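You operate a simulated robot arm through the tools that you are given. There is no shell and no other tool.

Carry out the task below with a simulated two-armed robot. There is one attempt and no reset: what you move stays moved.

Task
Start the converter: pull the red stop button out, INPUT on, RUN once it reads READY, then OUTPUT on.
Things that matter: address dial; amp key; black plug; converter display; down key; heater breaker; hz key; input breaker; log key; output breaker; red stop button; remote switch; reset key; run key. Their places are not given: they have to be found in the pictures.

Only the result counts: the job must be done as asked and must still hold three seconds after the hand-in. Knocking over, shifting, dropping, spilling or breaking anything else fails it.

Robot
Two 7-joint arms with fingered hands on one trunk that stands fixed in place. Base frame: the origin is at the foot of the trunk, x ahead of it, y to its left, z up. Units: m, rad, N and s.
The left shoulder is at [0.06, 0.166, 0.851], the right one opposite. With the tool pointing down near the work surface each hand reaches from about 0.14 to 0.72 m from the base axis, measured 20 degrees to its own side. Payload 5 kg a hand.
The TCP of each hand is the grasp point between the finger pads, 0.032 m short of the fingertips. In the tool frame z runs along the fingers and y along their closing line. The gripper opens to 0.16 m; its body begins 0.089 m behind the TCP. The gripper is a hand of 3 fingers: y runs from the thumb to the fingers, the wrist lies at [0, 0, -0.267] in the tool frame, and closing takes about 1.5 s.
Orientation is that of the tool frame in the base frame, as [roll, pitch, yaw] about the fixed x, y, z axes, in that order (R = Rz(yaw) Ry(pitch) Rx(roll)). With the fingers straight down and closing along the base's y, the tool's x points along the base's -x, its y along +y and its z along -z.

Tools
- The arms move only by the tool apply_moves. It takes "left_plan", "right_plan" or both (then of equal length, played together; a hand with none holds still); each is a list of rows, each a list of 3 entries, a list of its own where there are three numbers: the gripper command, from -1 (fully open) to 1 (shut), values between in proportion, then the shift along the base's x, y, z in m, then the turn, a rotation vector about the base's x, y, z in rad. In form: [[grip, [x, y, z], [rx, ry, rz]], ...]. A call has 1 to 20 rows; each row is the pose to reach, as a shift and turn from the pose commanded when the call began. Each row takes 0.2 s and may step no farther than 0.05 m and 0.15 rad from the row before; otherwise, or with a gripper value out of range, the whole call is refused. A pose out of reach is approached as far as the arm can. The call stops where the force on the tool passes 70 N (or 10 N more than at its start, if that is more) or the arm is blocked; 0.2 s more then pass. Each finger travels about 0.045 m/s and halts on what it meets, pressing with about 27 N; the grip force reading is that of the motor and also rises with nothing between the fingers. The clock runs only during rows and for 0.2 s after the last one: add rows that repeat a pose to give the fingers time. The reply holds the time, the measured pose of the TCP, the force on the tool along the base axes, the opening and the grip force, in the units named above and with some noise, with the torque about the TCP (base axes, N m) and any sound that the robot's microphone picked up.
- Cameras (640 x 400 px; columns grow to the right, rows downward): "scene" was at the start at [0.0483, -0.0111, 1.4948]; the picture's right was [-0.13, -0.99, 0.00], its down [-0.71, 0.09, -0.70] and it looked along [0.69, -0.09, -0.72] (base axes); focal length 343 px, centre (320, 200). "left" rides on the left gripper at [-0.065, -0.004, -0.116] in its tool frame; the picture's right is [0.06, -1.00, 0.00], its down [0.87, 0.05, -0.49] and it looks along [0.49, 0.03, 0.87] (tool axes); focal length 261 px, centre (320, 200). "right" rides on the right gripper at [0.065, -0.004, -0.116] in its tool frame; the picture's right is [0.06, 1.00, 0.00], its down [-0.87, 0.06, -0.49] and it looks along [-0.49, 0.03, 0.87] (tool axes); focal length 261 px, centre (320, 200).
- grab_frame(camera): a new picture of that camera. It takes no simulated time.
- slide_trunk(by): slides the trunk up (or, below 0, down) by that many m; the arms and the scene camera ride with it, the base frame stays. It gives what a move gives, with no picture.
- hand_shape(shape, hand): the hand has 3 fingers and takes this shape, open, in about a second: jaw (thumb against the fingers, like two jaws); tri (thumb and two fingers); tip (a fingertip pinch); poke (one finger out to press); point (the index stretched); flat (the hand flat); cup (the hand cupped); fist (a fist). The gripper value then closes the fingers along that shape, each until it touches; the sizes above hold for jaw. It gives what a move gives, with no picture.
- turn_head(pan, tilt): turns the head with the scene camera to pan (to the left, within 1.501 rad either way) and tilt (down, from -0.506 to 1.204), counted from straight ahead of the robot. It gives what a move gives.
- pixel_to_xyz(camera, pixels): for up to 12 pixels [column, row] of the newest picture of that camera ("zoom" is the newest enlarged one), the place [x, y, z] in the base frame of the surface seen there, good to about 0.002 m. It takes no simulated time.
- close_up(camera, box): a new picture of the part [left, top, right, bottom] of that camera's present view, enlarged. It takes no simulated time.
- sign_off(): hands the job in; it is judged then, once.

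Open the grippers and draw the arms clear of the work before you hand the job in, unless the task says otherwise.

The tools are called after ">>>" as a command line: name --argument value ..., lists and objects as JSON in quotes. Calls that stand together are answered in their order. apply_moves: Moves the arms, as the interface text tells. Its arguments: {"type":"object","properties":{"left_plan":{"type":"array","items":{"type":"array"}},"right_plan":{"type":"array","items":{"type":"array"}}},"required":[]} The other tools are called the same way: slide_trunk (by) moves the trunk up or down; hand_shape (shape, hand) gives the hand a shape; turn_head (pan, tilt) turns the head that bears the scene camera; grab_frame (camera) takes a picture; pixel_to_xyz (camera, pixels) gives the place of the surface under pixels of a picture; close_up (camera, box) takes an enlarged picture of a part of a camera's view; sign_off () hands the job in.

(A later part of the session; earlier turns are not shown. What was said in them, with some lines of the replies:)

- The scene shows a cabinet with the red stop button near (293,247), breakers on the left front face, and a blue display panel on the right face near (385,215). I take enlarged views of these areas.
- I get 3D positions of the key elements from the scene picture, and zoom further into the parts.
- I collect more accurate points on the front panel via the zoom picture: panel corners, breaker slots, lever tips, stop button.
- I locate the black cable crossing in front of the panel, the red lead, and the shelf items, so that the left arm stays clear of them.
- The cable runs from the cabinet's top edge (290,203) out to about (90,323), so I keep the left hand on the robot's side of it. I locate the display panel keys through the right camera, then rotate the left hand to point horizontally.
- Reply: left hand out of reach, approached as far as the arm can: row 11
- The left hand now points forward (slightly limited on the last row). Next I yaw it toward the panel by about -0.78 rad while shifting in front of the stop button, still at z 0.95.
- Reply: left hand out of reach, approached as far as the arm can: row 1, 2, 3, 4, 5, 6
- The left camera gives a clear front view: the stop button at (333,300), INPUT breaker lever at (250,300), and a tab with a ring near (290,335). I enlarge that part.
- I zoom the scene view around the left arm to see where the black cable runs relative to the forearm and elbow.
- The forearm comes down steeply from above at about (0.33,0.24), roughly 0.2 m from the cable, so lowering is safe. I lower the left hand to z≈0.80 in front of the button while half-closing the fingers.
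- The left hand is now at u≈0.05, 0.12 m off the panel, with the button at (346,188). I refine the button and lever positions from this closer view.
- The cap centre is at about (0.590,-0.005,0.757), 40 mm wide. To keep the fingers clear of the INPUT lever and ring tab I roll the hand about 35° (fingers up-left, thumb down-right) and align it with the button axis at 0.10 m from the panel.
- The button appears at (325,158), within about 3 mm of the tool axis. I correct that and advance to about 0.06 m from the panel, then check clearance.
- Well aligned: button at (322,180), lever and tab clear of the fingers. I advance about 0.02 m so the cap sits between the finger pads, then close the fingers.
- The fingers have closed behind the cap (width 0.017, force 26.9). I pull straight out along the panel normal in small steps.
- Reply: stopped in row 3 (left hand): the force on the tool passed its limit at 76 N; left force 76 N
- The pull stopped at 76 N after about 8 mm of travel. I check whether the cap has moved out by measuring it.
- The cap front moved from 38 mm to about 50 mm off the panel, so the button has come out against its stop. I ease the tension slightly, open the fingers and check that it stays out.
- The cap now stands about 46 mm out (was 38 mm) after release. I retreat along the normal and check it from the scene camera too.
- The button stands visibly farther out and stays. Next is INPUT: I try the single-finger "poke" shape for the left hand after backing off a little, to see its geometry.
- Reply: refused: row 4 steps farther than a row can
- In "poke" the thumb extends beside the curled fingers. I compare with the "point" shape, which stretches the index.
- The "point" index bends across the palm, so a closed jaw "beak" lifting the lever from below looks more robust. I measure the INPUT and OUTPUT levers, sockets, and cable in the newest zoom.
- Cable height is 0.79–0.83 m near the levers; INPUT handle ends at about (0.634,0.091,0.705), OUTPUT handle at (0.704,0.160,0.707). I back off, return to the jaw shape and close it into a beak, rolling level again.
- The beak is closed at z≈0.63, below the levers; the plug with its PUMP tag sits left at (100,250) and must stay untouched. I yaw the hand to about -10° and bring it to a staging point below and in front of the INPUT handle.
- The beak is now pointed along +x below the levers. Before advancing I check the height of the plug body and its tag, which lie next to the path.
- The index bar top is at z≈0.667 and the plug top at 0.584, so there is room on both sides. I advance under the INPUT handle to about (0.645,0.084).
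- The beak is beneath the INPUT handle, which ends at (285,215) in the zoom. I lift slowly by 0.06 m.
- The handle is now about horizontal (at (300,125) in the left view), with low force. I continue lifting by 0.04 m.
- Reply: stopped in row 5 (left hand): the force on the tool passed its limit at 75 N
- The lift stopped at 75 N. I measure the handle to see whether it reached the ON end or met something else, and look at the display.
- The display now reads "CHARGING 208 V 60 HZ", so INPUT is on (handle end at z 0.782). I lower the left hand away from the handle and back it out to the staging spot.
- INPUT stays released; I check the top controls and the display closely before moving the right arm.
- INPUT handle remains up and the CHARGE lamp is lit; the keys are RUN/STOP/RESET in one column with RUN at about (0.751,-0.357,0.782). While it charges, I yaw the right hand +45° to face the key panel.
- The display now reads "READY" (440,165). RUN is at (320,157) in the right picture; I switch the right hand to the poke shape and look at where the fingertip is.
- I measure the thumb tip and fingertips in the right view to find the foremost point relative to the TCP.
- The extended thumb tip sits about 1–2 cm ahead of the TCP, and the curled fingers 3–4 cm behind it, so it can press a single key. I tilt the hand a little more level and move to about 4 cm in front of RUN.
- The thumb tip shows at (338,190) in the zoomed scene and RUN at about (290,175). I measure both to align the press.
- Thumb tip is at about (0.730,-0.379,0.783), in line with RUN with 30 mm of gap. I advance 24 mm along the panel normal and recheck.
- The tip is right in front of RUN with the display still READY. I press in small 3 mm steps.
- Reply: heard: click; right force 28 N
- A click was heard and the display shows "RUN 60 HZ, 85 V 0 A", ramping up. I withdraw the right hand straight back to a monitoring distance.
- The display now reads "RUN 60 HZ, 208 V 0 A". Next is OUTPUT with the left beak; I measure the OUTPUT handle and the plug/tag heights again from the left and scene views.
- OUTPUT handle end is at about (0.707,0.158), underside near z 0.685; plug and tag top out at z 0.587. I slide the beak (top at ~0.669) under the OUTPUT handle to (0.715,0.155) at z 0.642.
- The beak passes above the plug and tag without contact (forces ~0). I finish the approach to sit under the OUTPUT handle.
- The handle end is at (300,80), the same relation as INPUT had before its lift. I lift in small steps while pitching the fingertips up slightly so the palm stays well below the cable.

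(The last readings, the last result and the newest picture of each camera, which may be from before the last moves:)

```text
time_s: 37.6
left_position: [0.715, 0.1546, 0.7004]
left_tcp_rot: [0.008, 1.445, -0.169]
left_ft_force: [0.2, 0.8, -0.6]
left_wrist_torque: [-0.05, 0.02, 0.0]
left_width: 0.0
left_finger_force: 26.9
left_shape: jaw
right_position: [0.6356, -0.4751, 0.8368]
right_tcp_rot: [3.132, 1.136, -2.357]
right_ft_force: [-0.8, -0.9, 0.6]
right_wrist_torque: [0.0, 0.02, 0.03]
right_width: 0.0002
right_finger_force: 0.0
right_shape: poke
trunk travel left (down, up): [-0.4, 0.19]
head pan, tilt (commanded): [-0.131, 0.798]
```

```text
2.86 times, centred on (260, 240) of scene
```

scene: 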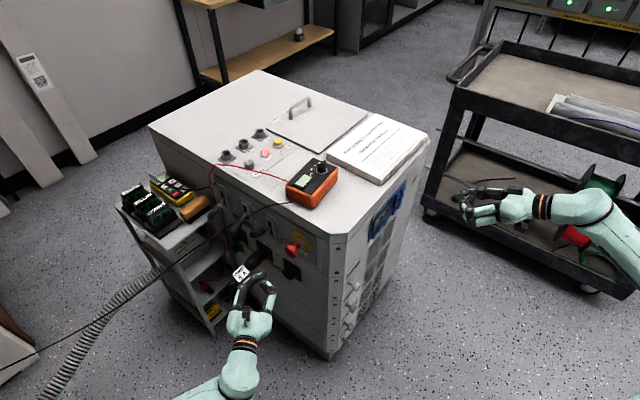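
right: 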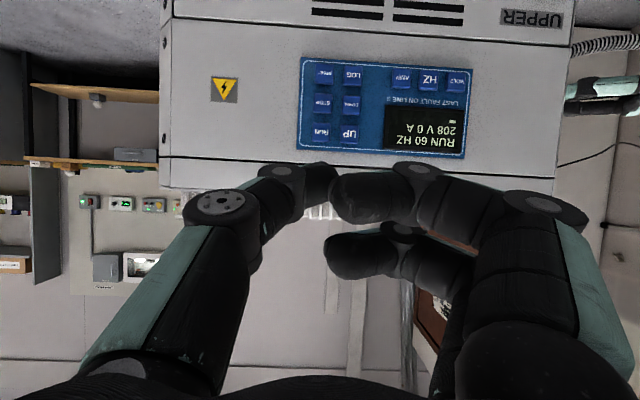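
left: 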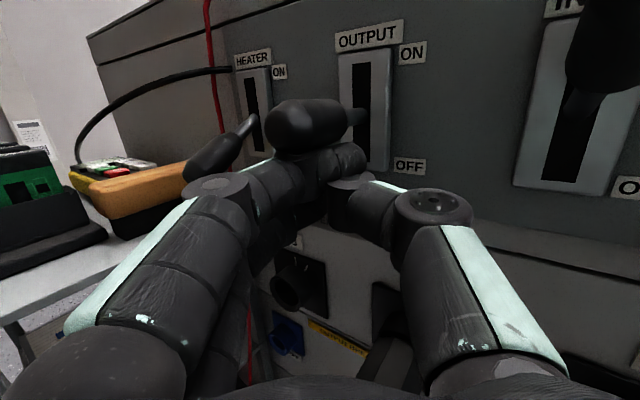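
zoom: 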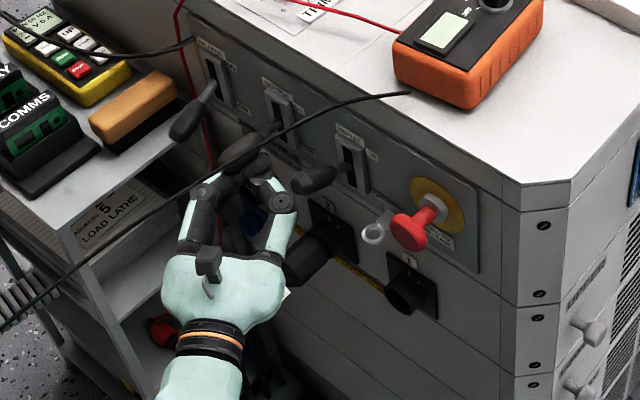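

The OUTPUT handle is now about horizontal with negligible force, and the hand remains below the cable. I continue lifting to the ON end.

>>> apply_moves --left_plan '[[1, [0, 0, 0.007], [-0.003, -0.018, 0]], [1, [0, 0, 0.014], [-0.006, -0.036, 0]], [1, [0, 0, 0.021], [-0.009, -0.054, 0]], [1, [0, 0, 0.027], [-0.012, -0.07, 0]], [1, [0, 0, 0.033], [-0.015, -0.085, 0]], [1, [0, 0, 0.038], [-0.015, -0.085, 0]]]'

>>> grab_frame --camera "left"

>>> close_up --camera "scene" --box '[170, 170, 350, 310]'

>>> close_up --camera "right" --box '[280, 40, 490, 180]'

```text
time_s: 39.0
left_position: [0.7129, 0.1532, 0.7306]
left_tcp_rot: [0.0, 1.372, -0.184]
left_ft_force: [-18.7, -5.7, -39.7]
left_wrist_torque: [0.45, -0.14, -0.19]
left_width: 0.0002
left_finger_force: 26.6
left_shape: jaw
right_position: [0.6358, -0.4745, 0.8358]
right_tcp_rot: [3.133, 1.135, -2.361]
right_ft_force: [0.1, -0.5, 0.4]
right_wrist_torque: [0.01, -0.01, -0.02]
right_width: 0.0
right_finger_force: 0.0
right_shape: poke
trunk travel left (down, up): [-0.4, 0.19]
head pan, tilt (commanded): [-0.131, 0.798]
```

```text
taken
```

left: 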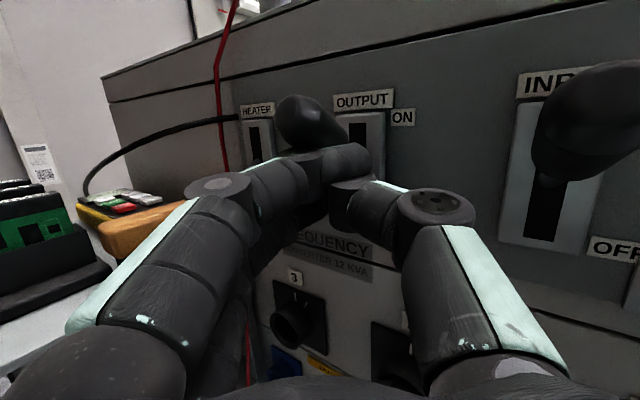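

```text
2.86 times, centred on (260, 240) of scene
```

zoom: 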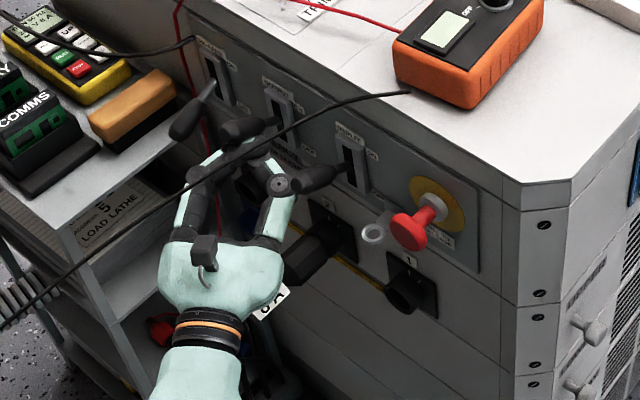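

```text
2.86 times, centred on (385, 110) of right
```

zoom: 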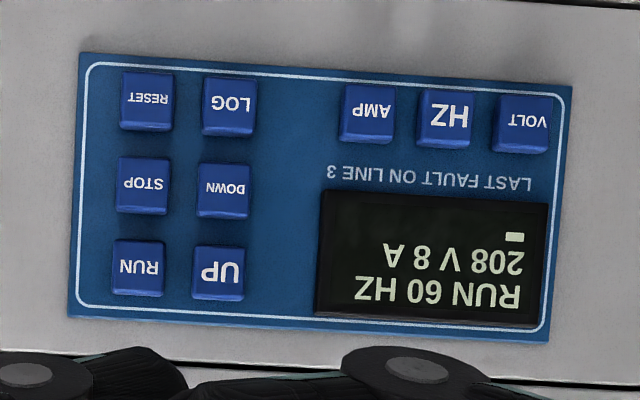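

The display reads "RUN 60 HZ, 208 V 8 A", so the output is on. I lower the left hand off the handle by reversing the lift.

>>> apply_moves --left_plan '[[1, [0, 0, -0.012], [0.0056, 0.0315, 0]], [1, [0, 0, -0.03], [0.0139, 0.0788, 0]], [1, [0, 0, -0.05], [0.0233, 0.132, 0]], [1, [0, 0, -0.07], [0.0327, 0.185, 0]], [1, [0, 0, -0.086], [0.04, 0.228, 0]], [1, [0, 0, -0.086], [0.04, 0.228, 0]]]'

>>> grab_frame --camera "left"

>>> close_up --camera "scene" --box '[170, 170, 350, 310]'

>>> close_up --camera "right" --box '[280, 40, 490, 180]'

```text
time_s: 40.4
left_position: [0.7145, 0.1555, 0.6528]
left_tcp_rot: [3.074, 1.549, 2.897]
left_ft_force: [-1.6, 0.3, -0.1]
left_wrist_torque: [0.03, -0.02, 0.0]
left_width: 0.0
left_finger_force: 26.4
left_shape: jaw
right_position: [0.6362, -0.4754, 0.8375]
right_tcp_rot: [3.134, 1.135, -2.355]
right_ft_force: [-0.3, 0.1, -0.2]
right_wrist_torque: [0.0, 0.0, -0.01]
right_width: 0.0001
right_finger_force: 0.1
right_shape: poke
trunk travel left (down, up): [-0.4, 0.19]
head pan, tilt (commanded): [-0.131, 0.798]
```

```text
taken
```

left: 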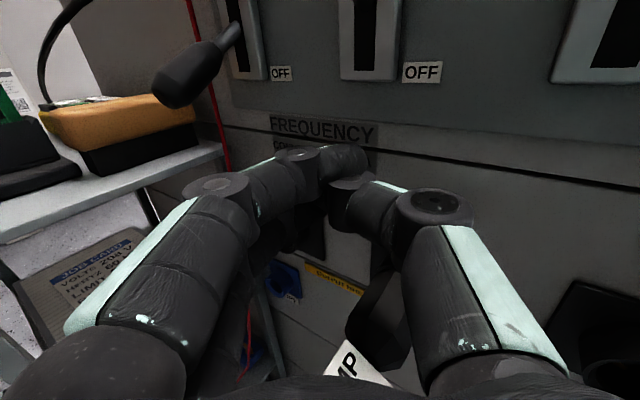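

```text
2.86 times, centred on (260, 240) of scene
```

zoom: 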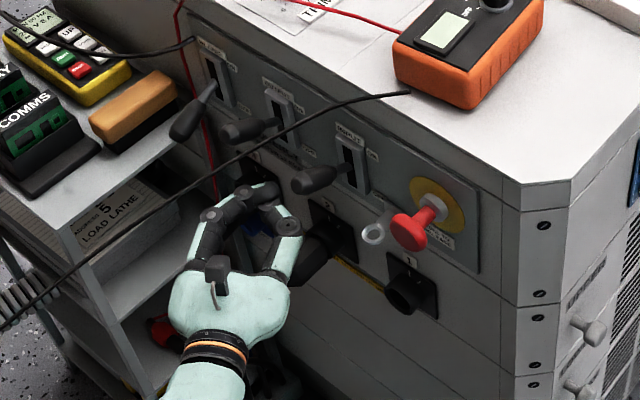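

```text
2.86 times, centred on (385, 110) of right
```

zoom: 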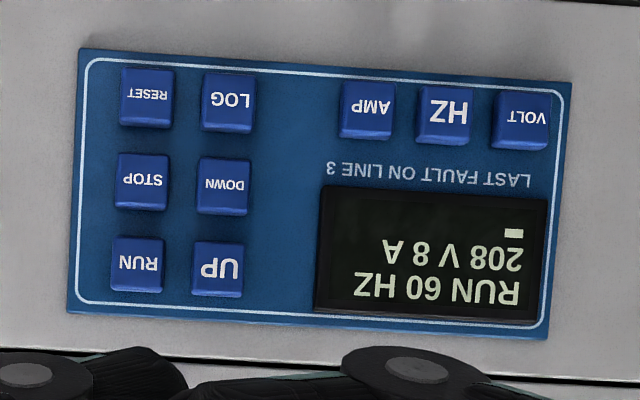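

OUTPUT stays up and the display holds 208 V 8 A. I retreat the left hand along its entry path, over the plug and back to the staging point.

>>> apply_moves --left_plan '[[1, [-0.021, -0.0096, 0], [0, 0, 0]], [1, [-0.0416, -0.0191, 0], [0, 0, 0]], [1, [-0.0766, -0.0341, 0], [0, 0, 0]], [1, [-0.1116, -0.0491, 0], [0, 0, 0]], [1, [-0.1416, -0.0612, 0], [0, 0, 0]]]'

>>> apply_moves --left_plan '[[1, [-0.015, -0.007, 0], [0, 0, -0.15]], [1, [-0.03, -0.013, 0], [0, 0, -0.3]], [1, [-0.045, -0.02, 0], [0, 0, -0.45]], [1, [-0.0591, -0.0261, 0], [0, 0, -0.6]], [1, [-0.0591, -0.0261, 0.03], [0, 0, -0.6]], [1, [-0.0591, -0.0261, 0.07], [0, 0, -0.6]], [1, [-0.0591, -0.0261, 0.11], [0, 0, -0.6]]]'

>>> grab_frame --camera "left"

>>> grab_frame --camera "scene"

```text
time_s: 41.6
left_position: [0.5748, 0.0925, 0.6534]
left_tcp_rot: [3.088, 1.55, 2.911]
left_ft_force: [-0.7, -0.6, 0.1]
left_wrist_torque: [-0.01, -0.04, -0.01]
left_width: 0.0
left_finger_force: 26.9
left_shape: jaw
right_position: [0.6352, -0.476, 0.8376]
right_tcp_rot: [3.135, 1.136, -2.357]
right_ft_force: [0.0, 0.0, 0.2]
right_wrist_torque: [-0.01, 0.04, -0.03]
right_width: 0.0001
right_finger_force: 0.0
right_shape: poke
trunk travel left (down, up): [-0.4, 0.19]
head pan, tilt (commanded): [-0.131, 0.798]
```

```text
time_s: 43.2
left_position: [0.5143, 0.0676, 0.7686]
left_tcp_rot: [3.109, 1.55, 2.33]
left_ft_force: [0.0, 0.0, -0.2]
left_wrist_torque: [0.0, 0.02, 0.02]
left_width: 0.0
left_finger_force: 27.1
left_shape: jaw
right_position: [0.6348, -0.4751, 0.8367]
right_tcp_rot: [3.133, 1.138, -2.357]
right_ft_force: [0.0, -0.2, -1.0]
right_wrist_torque: [-0.02, 0.02, -0.01]
right_width: 0.0001
right_finger_force: 0.1
right_shape: poke
trunk travel left (down, up): [-0.4, 0.19]
head pan, tilt (commanded): [-0.131, 0.798]
```

```text
taken
```

left: 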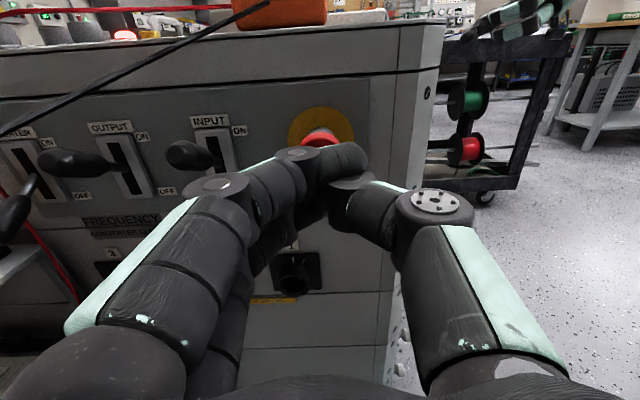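

```text
taken
```

scene: 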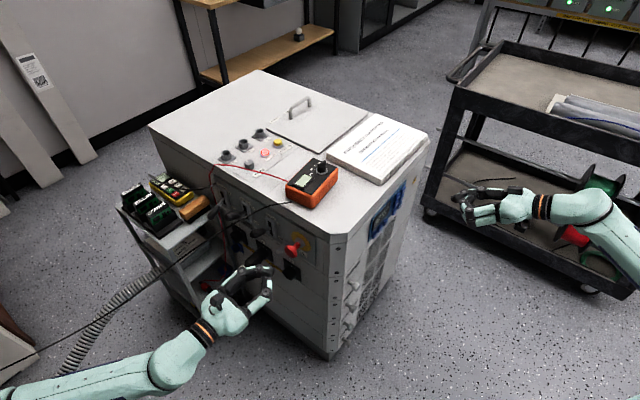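

Both INPUT and OUTPUT handles stand at ON and HEATER remains off. I raise and open the left hand and back the right hand farther off.

>>> apply_moves --left_plan '[[1, [0, 0, 0.04], [0, 0, 0]], [1, [0, 0, 0.08], [0, 0, 0]], [1, [0, 0, 0.12], [0, 0, 0]], [0.5, [0, 0, 0.15], [0, 0, 0]], [0, [0, 0, 0.15], [0, 0, 0]], [-0.5, [0, 0, 0.15], [0, 0, 0]], [-1, [0, 0, 0.15], [0, 0, 0]], [-1, [0, 0, 0.15], [0, 0, 0]], [-1, [0, 0, 0.15], [0, 0, 0]], [-1, [0, 0, 0.15], [0, 0, 0]]]' --right_plan '[[-1, [-0.015, -0.015, 0.01], [0, 0, 0]], [-1, [-0.03, -0.03, 0.03], [0, 0, 0]], [-1, [-0.03, -0.03, 0.06], [0, 0, 0]], [-1, [-0.03, -0.03, 0.08], [0, 0, 0]], [-1, [-0.03, -0.03, 0.08], [0, 0, 0]], [-1, [-0.03, -0.03, 0.08], [0, 0, 0]], [-1, [-0.03, -0.03, 0.08], [0, 0, 0]], [-1, [-0.03, -0.03, 0.08], [0, 0, 0]], [-1, [-0.03, -0.03, 0.08], [0, 0, 0]], [-1, [-0.03, -0.03, 0.08], [0, 0, 0]]]'

>>> hand_shape --shape "jaw" --hand "right"

>>> grab_frame --camera "left"

>>> grab_frame --camera "right"

>>> grab_frame --camera "scene"

```text
time_s: 45.4
left_position: [0.526, 0.0685, 0.9097]
left_tcp_rot: [3.096, 1.549, 2.319]
left_ft_force: [0.8, 0.3, -0.4]
left_wrist_torque: [-0.02, -0.01, 0.02]
left_width: 0.0389
left_finger_force: 0.1
left_shape: jaw
left hand out of reach, approached as far as the arm can: row 4, 5, 6, 7, 8, 9, 10
right_position: [0.6048, -0.5048, 0.9188]
right_tcp_rot: [3.135, 1.135, -2.36]
right_ft_force: [-0.8, -1.3, 1.0]
right_wrist_torque: [0.02, -0.02, 0.04]
right_width: 0.0
right_finger_force: 0.1
right_shape: poke
trunk travel left (down, up): [-0.4, 0.19]
head pan, tilt (commanded): [-0.131, 0.798]
```

```text
time_s: 46.3
left_position: [0.527, 0.0692, 0.9095]
left_tcp_rot: [3.092, 1.551, 2.315]
left_ft_force: [-0.3, -0.3, -0.6]
left_wrist_torque: [-0.01, -0.01, -0.02]
left_width: 0.16
left_finger_force: 0.1
left_shape: jaw
right_position: [0.6065, -0.5063, 0.9173]
right_tcp_rot: [3.135, 1.135, -2.357]
right_ft_force: [0.2, 0.8, -0.3]
right_wrist_torque: [0.01, 0.05, -0.05]
right_width: 0.1599
right_finger_force: 0.0
right_shape: jaw
trunk travel left (down, up): [-0.4, 0.19]
head pan, tilt (commanded): [-0.131, 0.798]
```

```text
taken
```

left: 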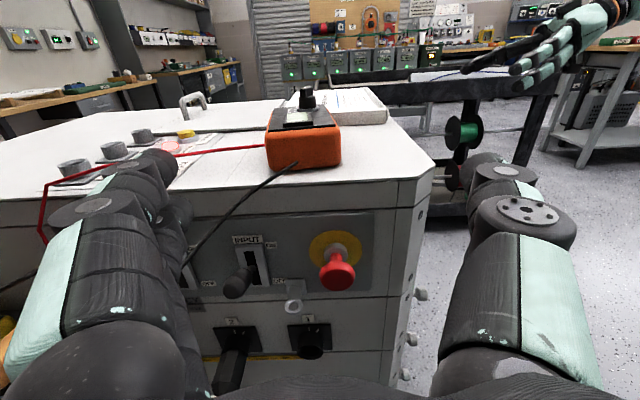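

```text
taken
```

right: 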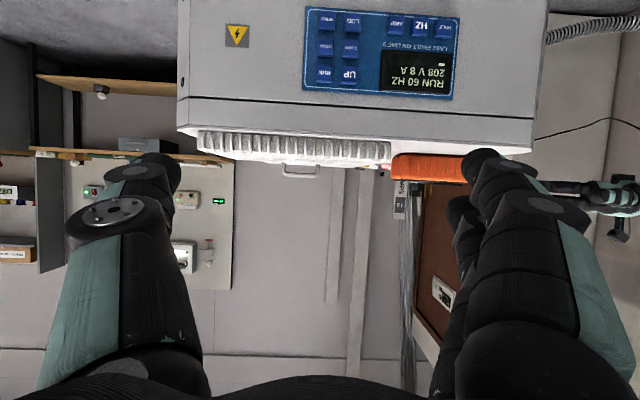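

```text
taken
```

scene: 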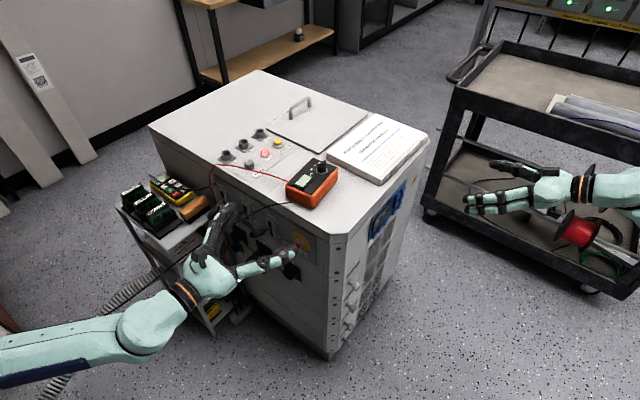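

Everything holds: display "RUN 60 HZ 208 V 8 A", stop button out, INPUT handle up. I swing the open left hand back along its original path so it is well clear of the panel.

>>> apply_moves --left_plan '[[-1, [0.012, 0.035, 0.01], [0, 0, 0.13]], [-1, [0.025, 0.07, 0.02], [0, 0, 0.26]], [-1, [0.04, 0.11, 0.03], [0, 0, 0.39]], [-1, [0.055, 0.15, 0.04], [0, 0, 0.52]], [-1, [0.07, 0.18, 0.04], [0, 0, 0.65]], [-1, [0.085, 0.215, 0.04], [0, 0, 0.77]]]'

>>> grab_frame --camera "scene"

>>> close_up --camera "scene" --box '[170, 170, 350, 310]'

>>> close_up --camera "right" --box '[290, 0, 480, 120]'

```text
time_s: 47.7
left_position: [0.6128, 0.2862, 0.9481]
left_tcp_rot: [3.088, 1.549, 3.085]
left_ft_force: [0.2, 0.4, 0.1]
left_wrist_torque: [0.03, -0.03, -0.02]
left_width: 0.1597
left_finger_force: 0.0
left_shape: jaw
left hand out of reach, approached as far as the arm can: row 1, 2, 3, 4, 5
right_position: [0.6052, -0.5057, 0.9196]
right_tcp_rot: [3.134, 1.136, -2.359]
right_ft_force: [0.1, -0.4, 0.4]
right_wrist_torque: [0.0, 0.01, 0.01]
right_width: 0.1598
right_finger_force: 0.1
right_shape: jaw
trunk travel left (down, up): [-0.4, 0.19]
head pan, tilt (commanded): [-0.131, 0.798]
```

```text
taken
```

scene: 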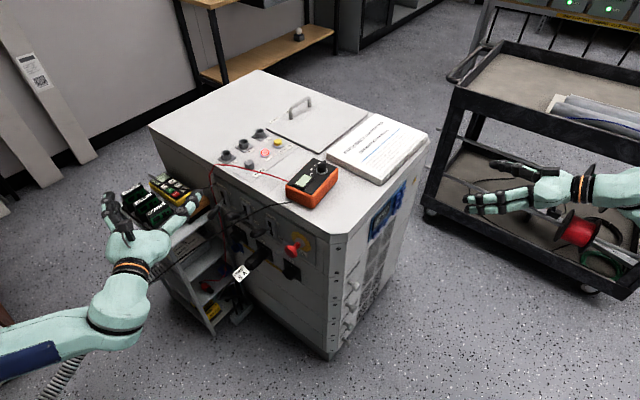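

```text
2.86 times, centred on (260, 240) of scene
```

zoom: 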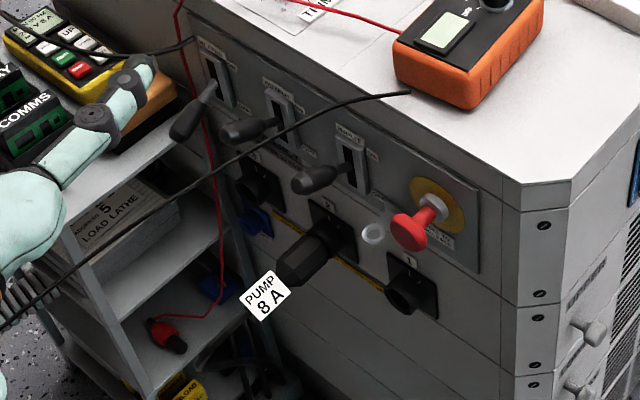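

```text
3.33 times, centred on (385, 60) of right
```

zoom: 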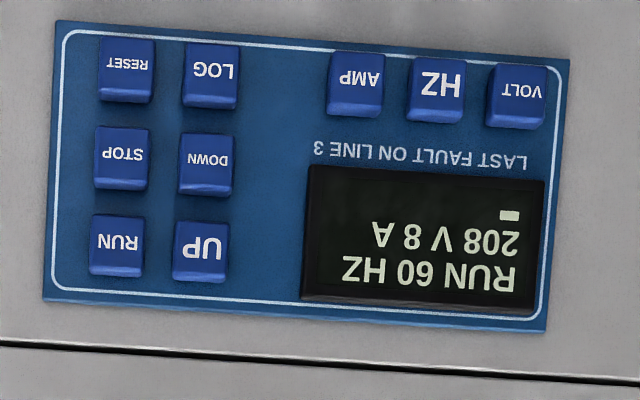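

The final state shows the stop button out, INPUT and OUTPUT handles up, HEATER untouched, and plug and tag in place. The display is steady at "RUN 60 HZ 208 V 8 A", and both hands are open and clear, so I hand the job in.

>>> sign_off

```text
The job is handed in.
```

The converter is started and I've handed the job in. The last picture before hand-in showed "RUN 60 HZ, 208 V 8 A", unchanged for about 8 seconds. I haven't seen the judge's result.

- **Stop button:** pulled out about 8 mm, and it stayed out after I let go.
- **INPUT:** on. The display went to "CHARGING", then "READY".
- **RUN:** pressed once at READY. I heard a click, and the voltage ramped up to 208 V.
- **OUTPUT:** on once the display showed 208 V. The load then read 8 A, which matches the "PUMP 8 A" tag on the plug.

The heater breaker is still off, and the plug, meter, leads and shelf items look to be where they were. Both hands are open and clear of the cabinet.
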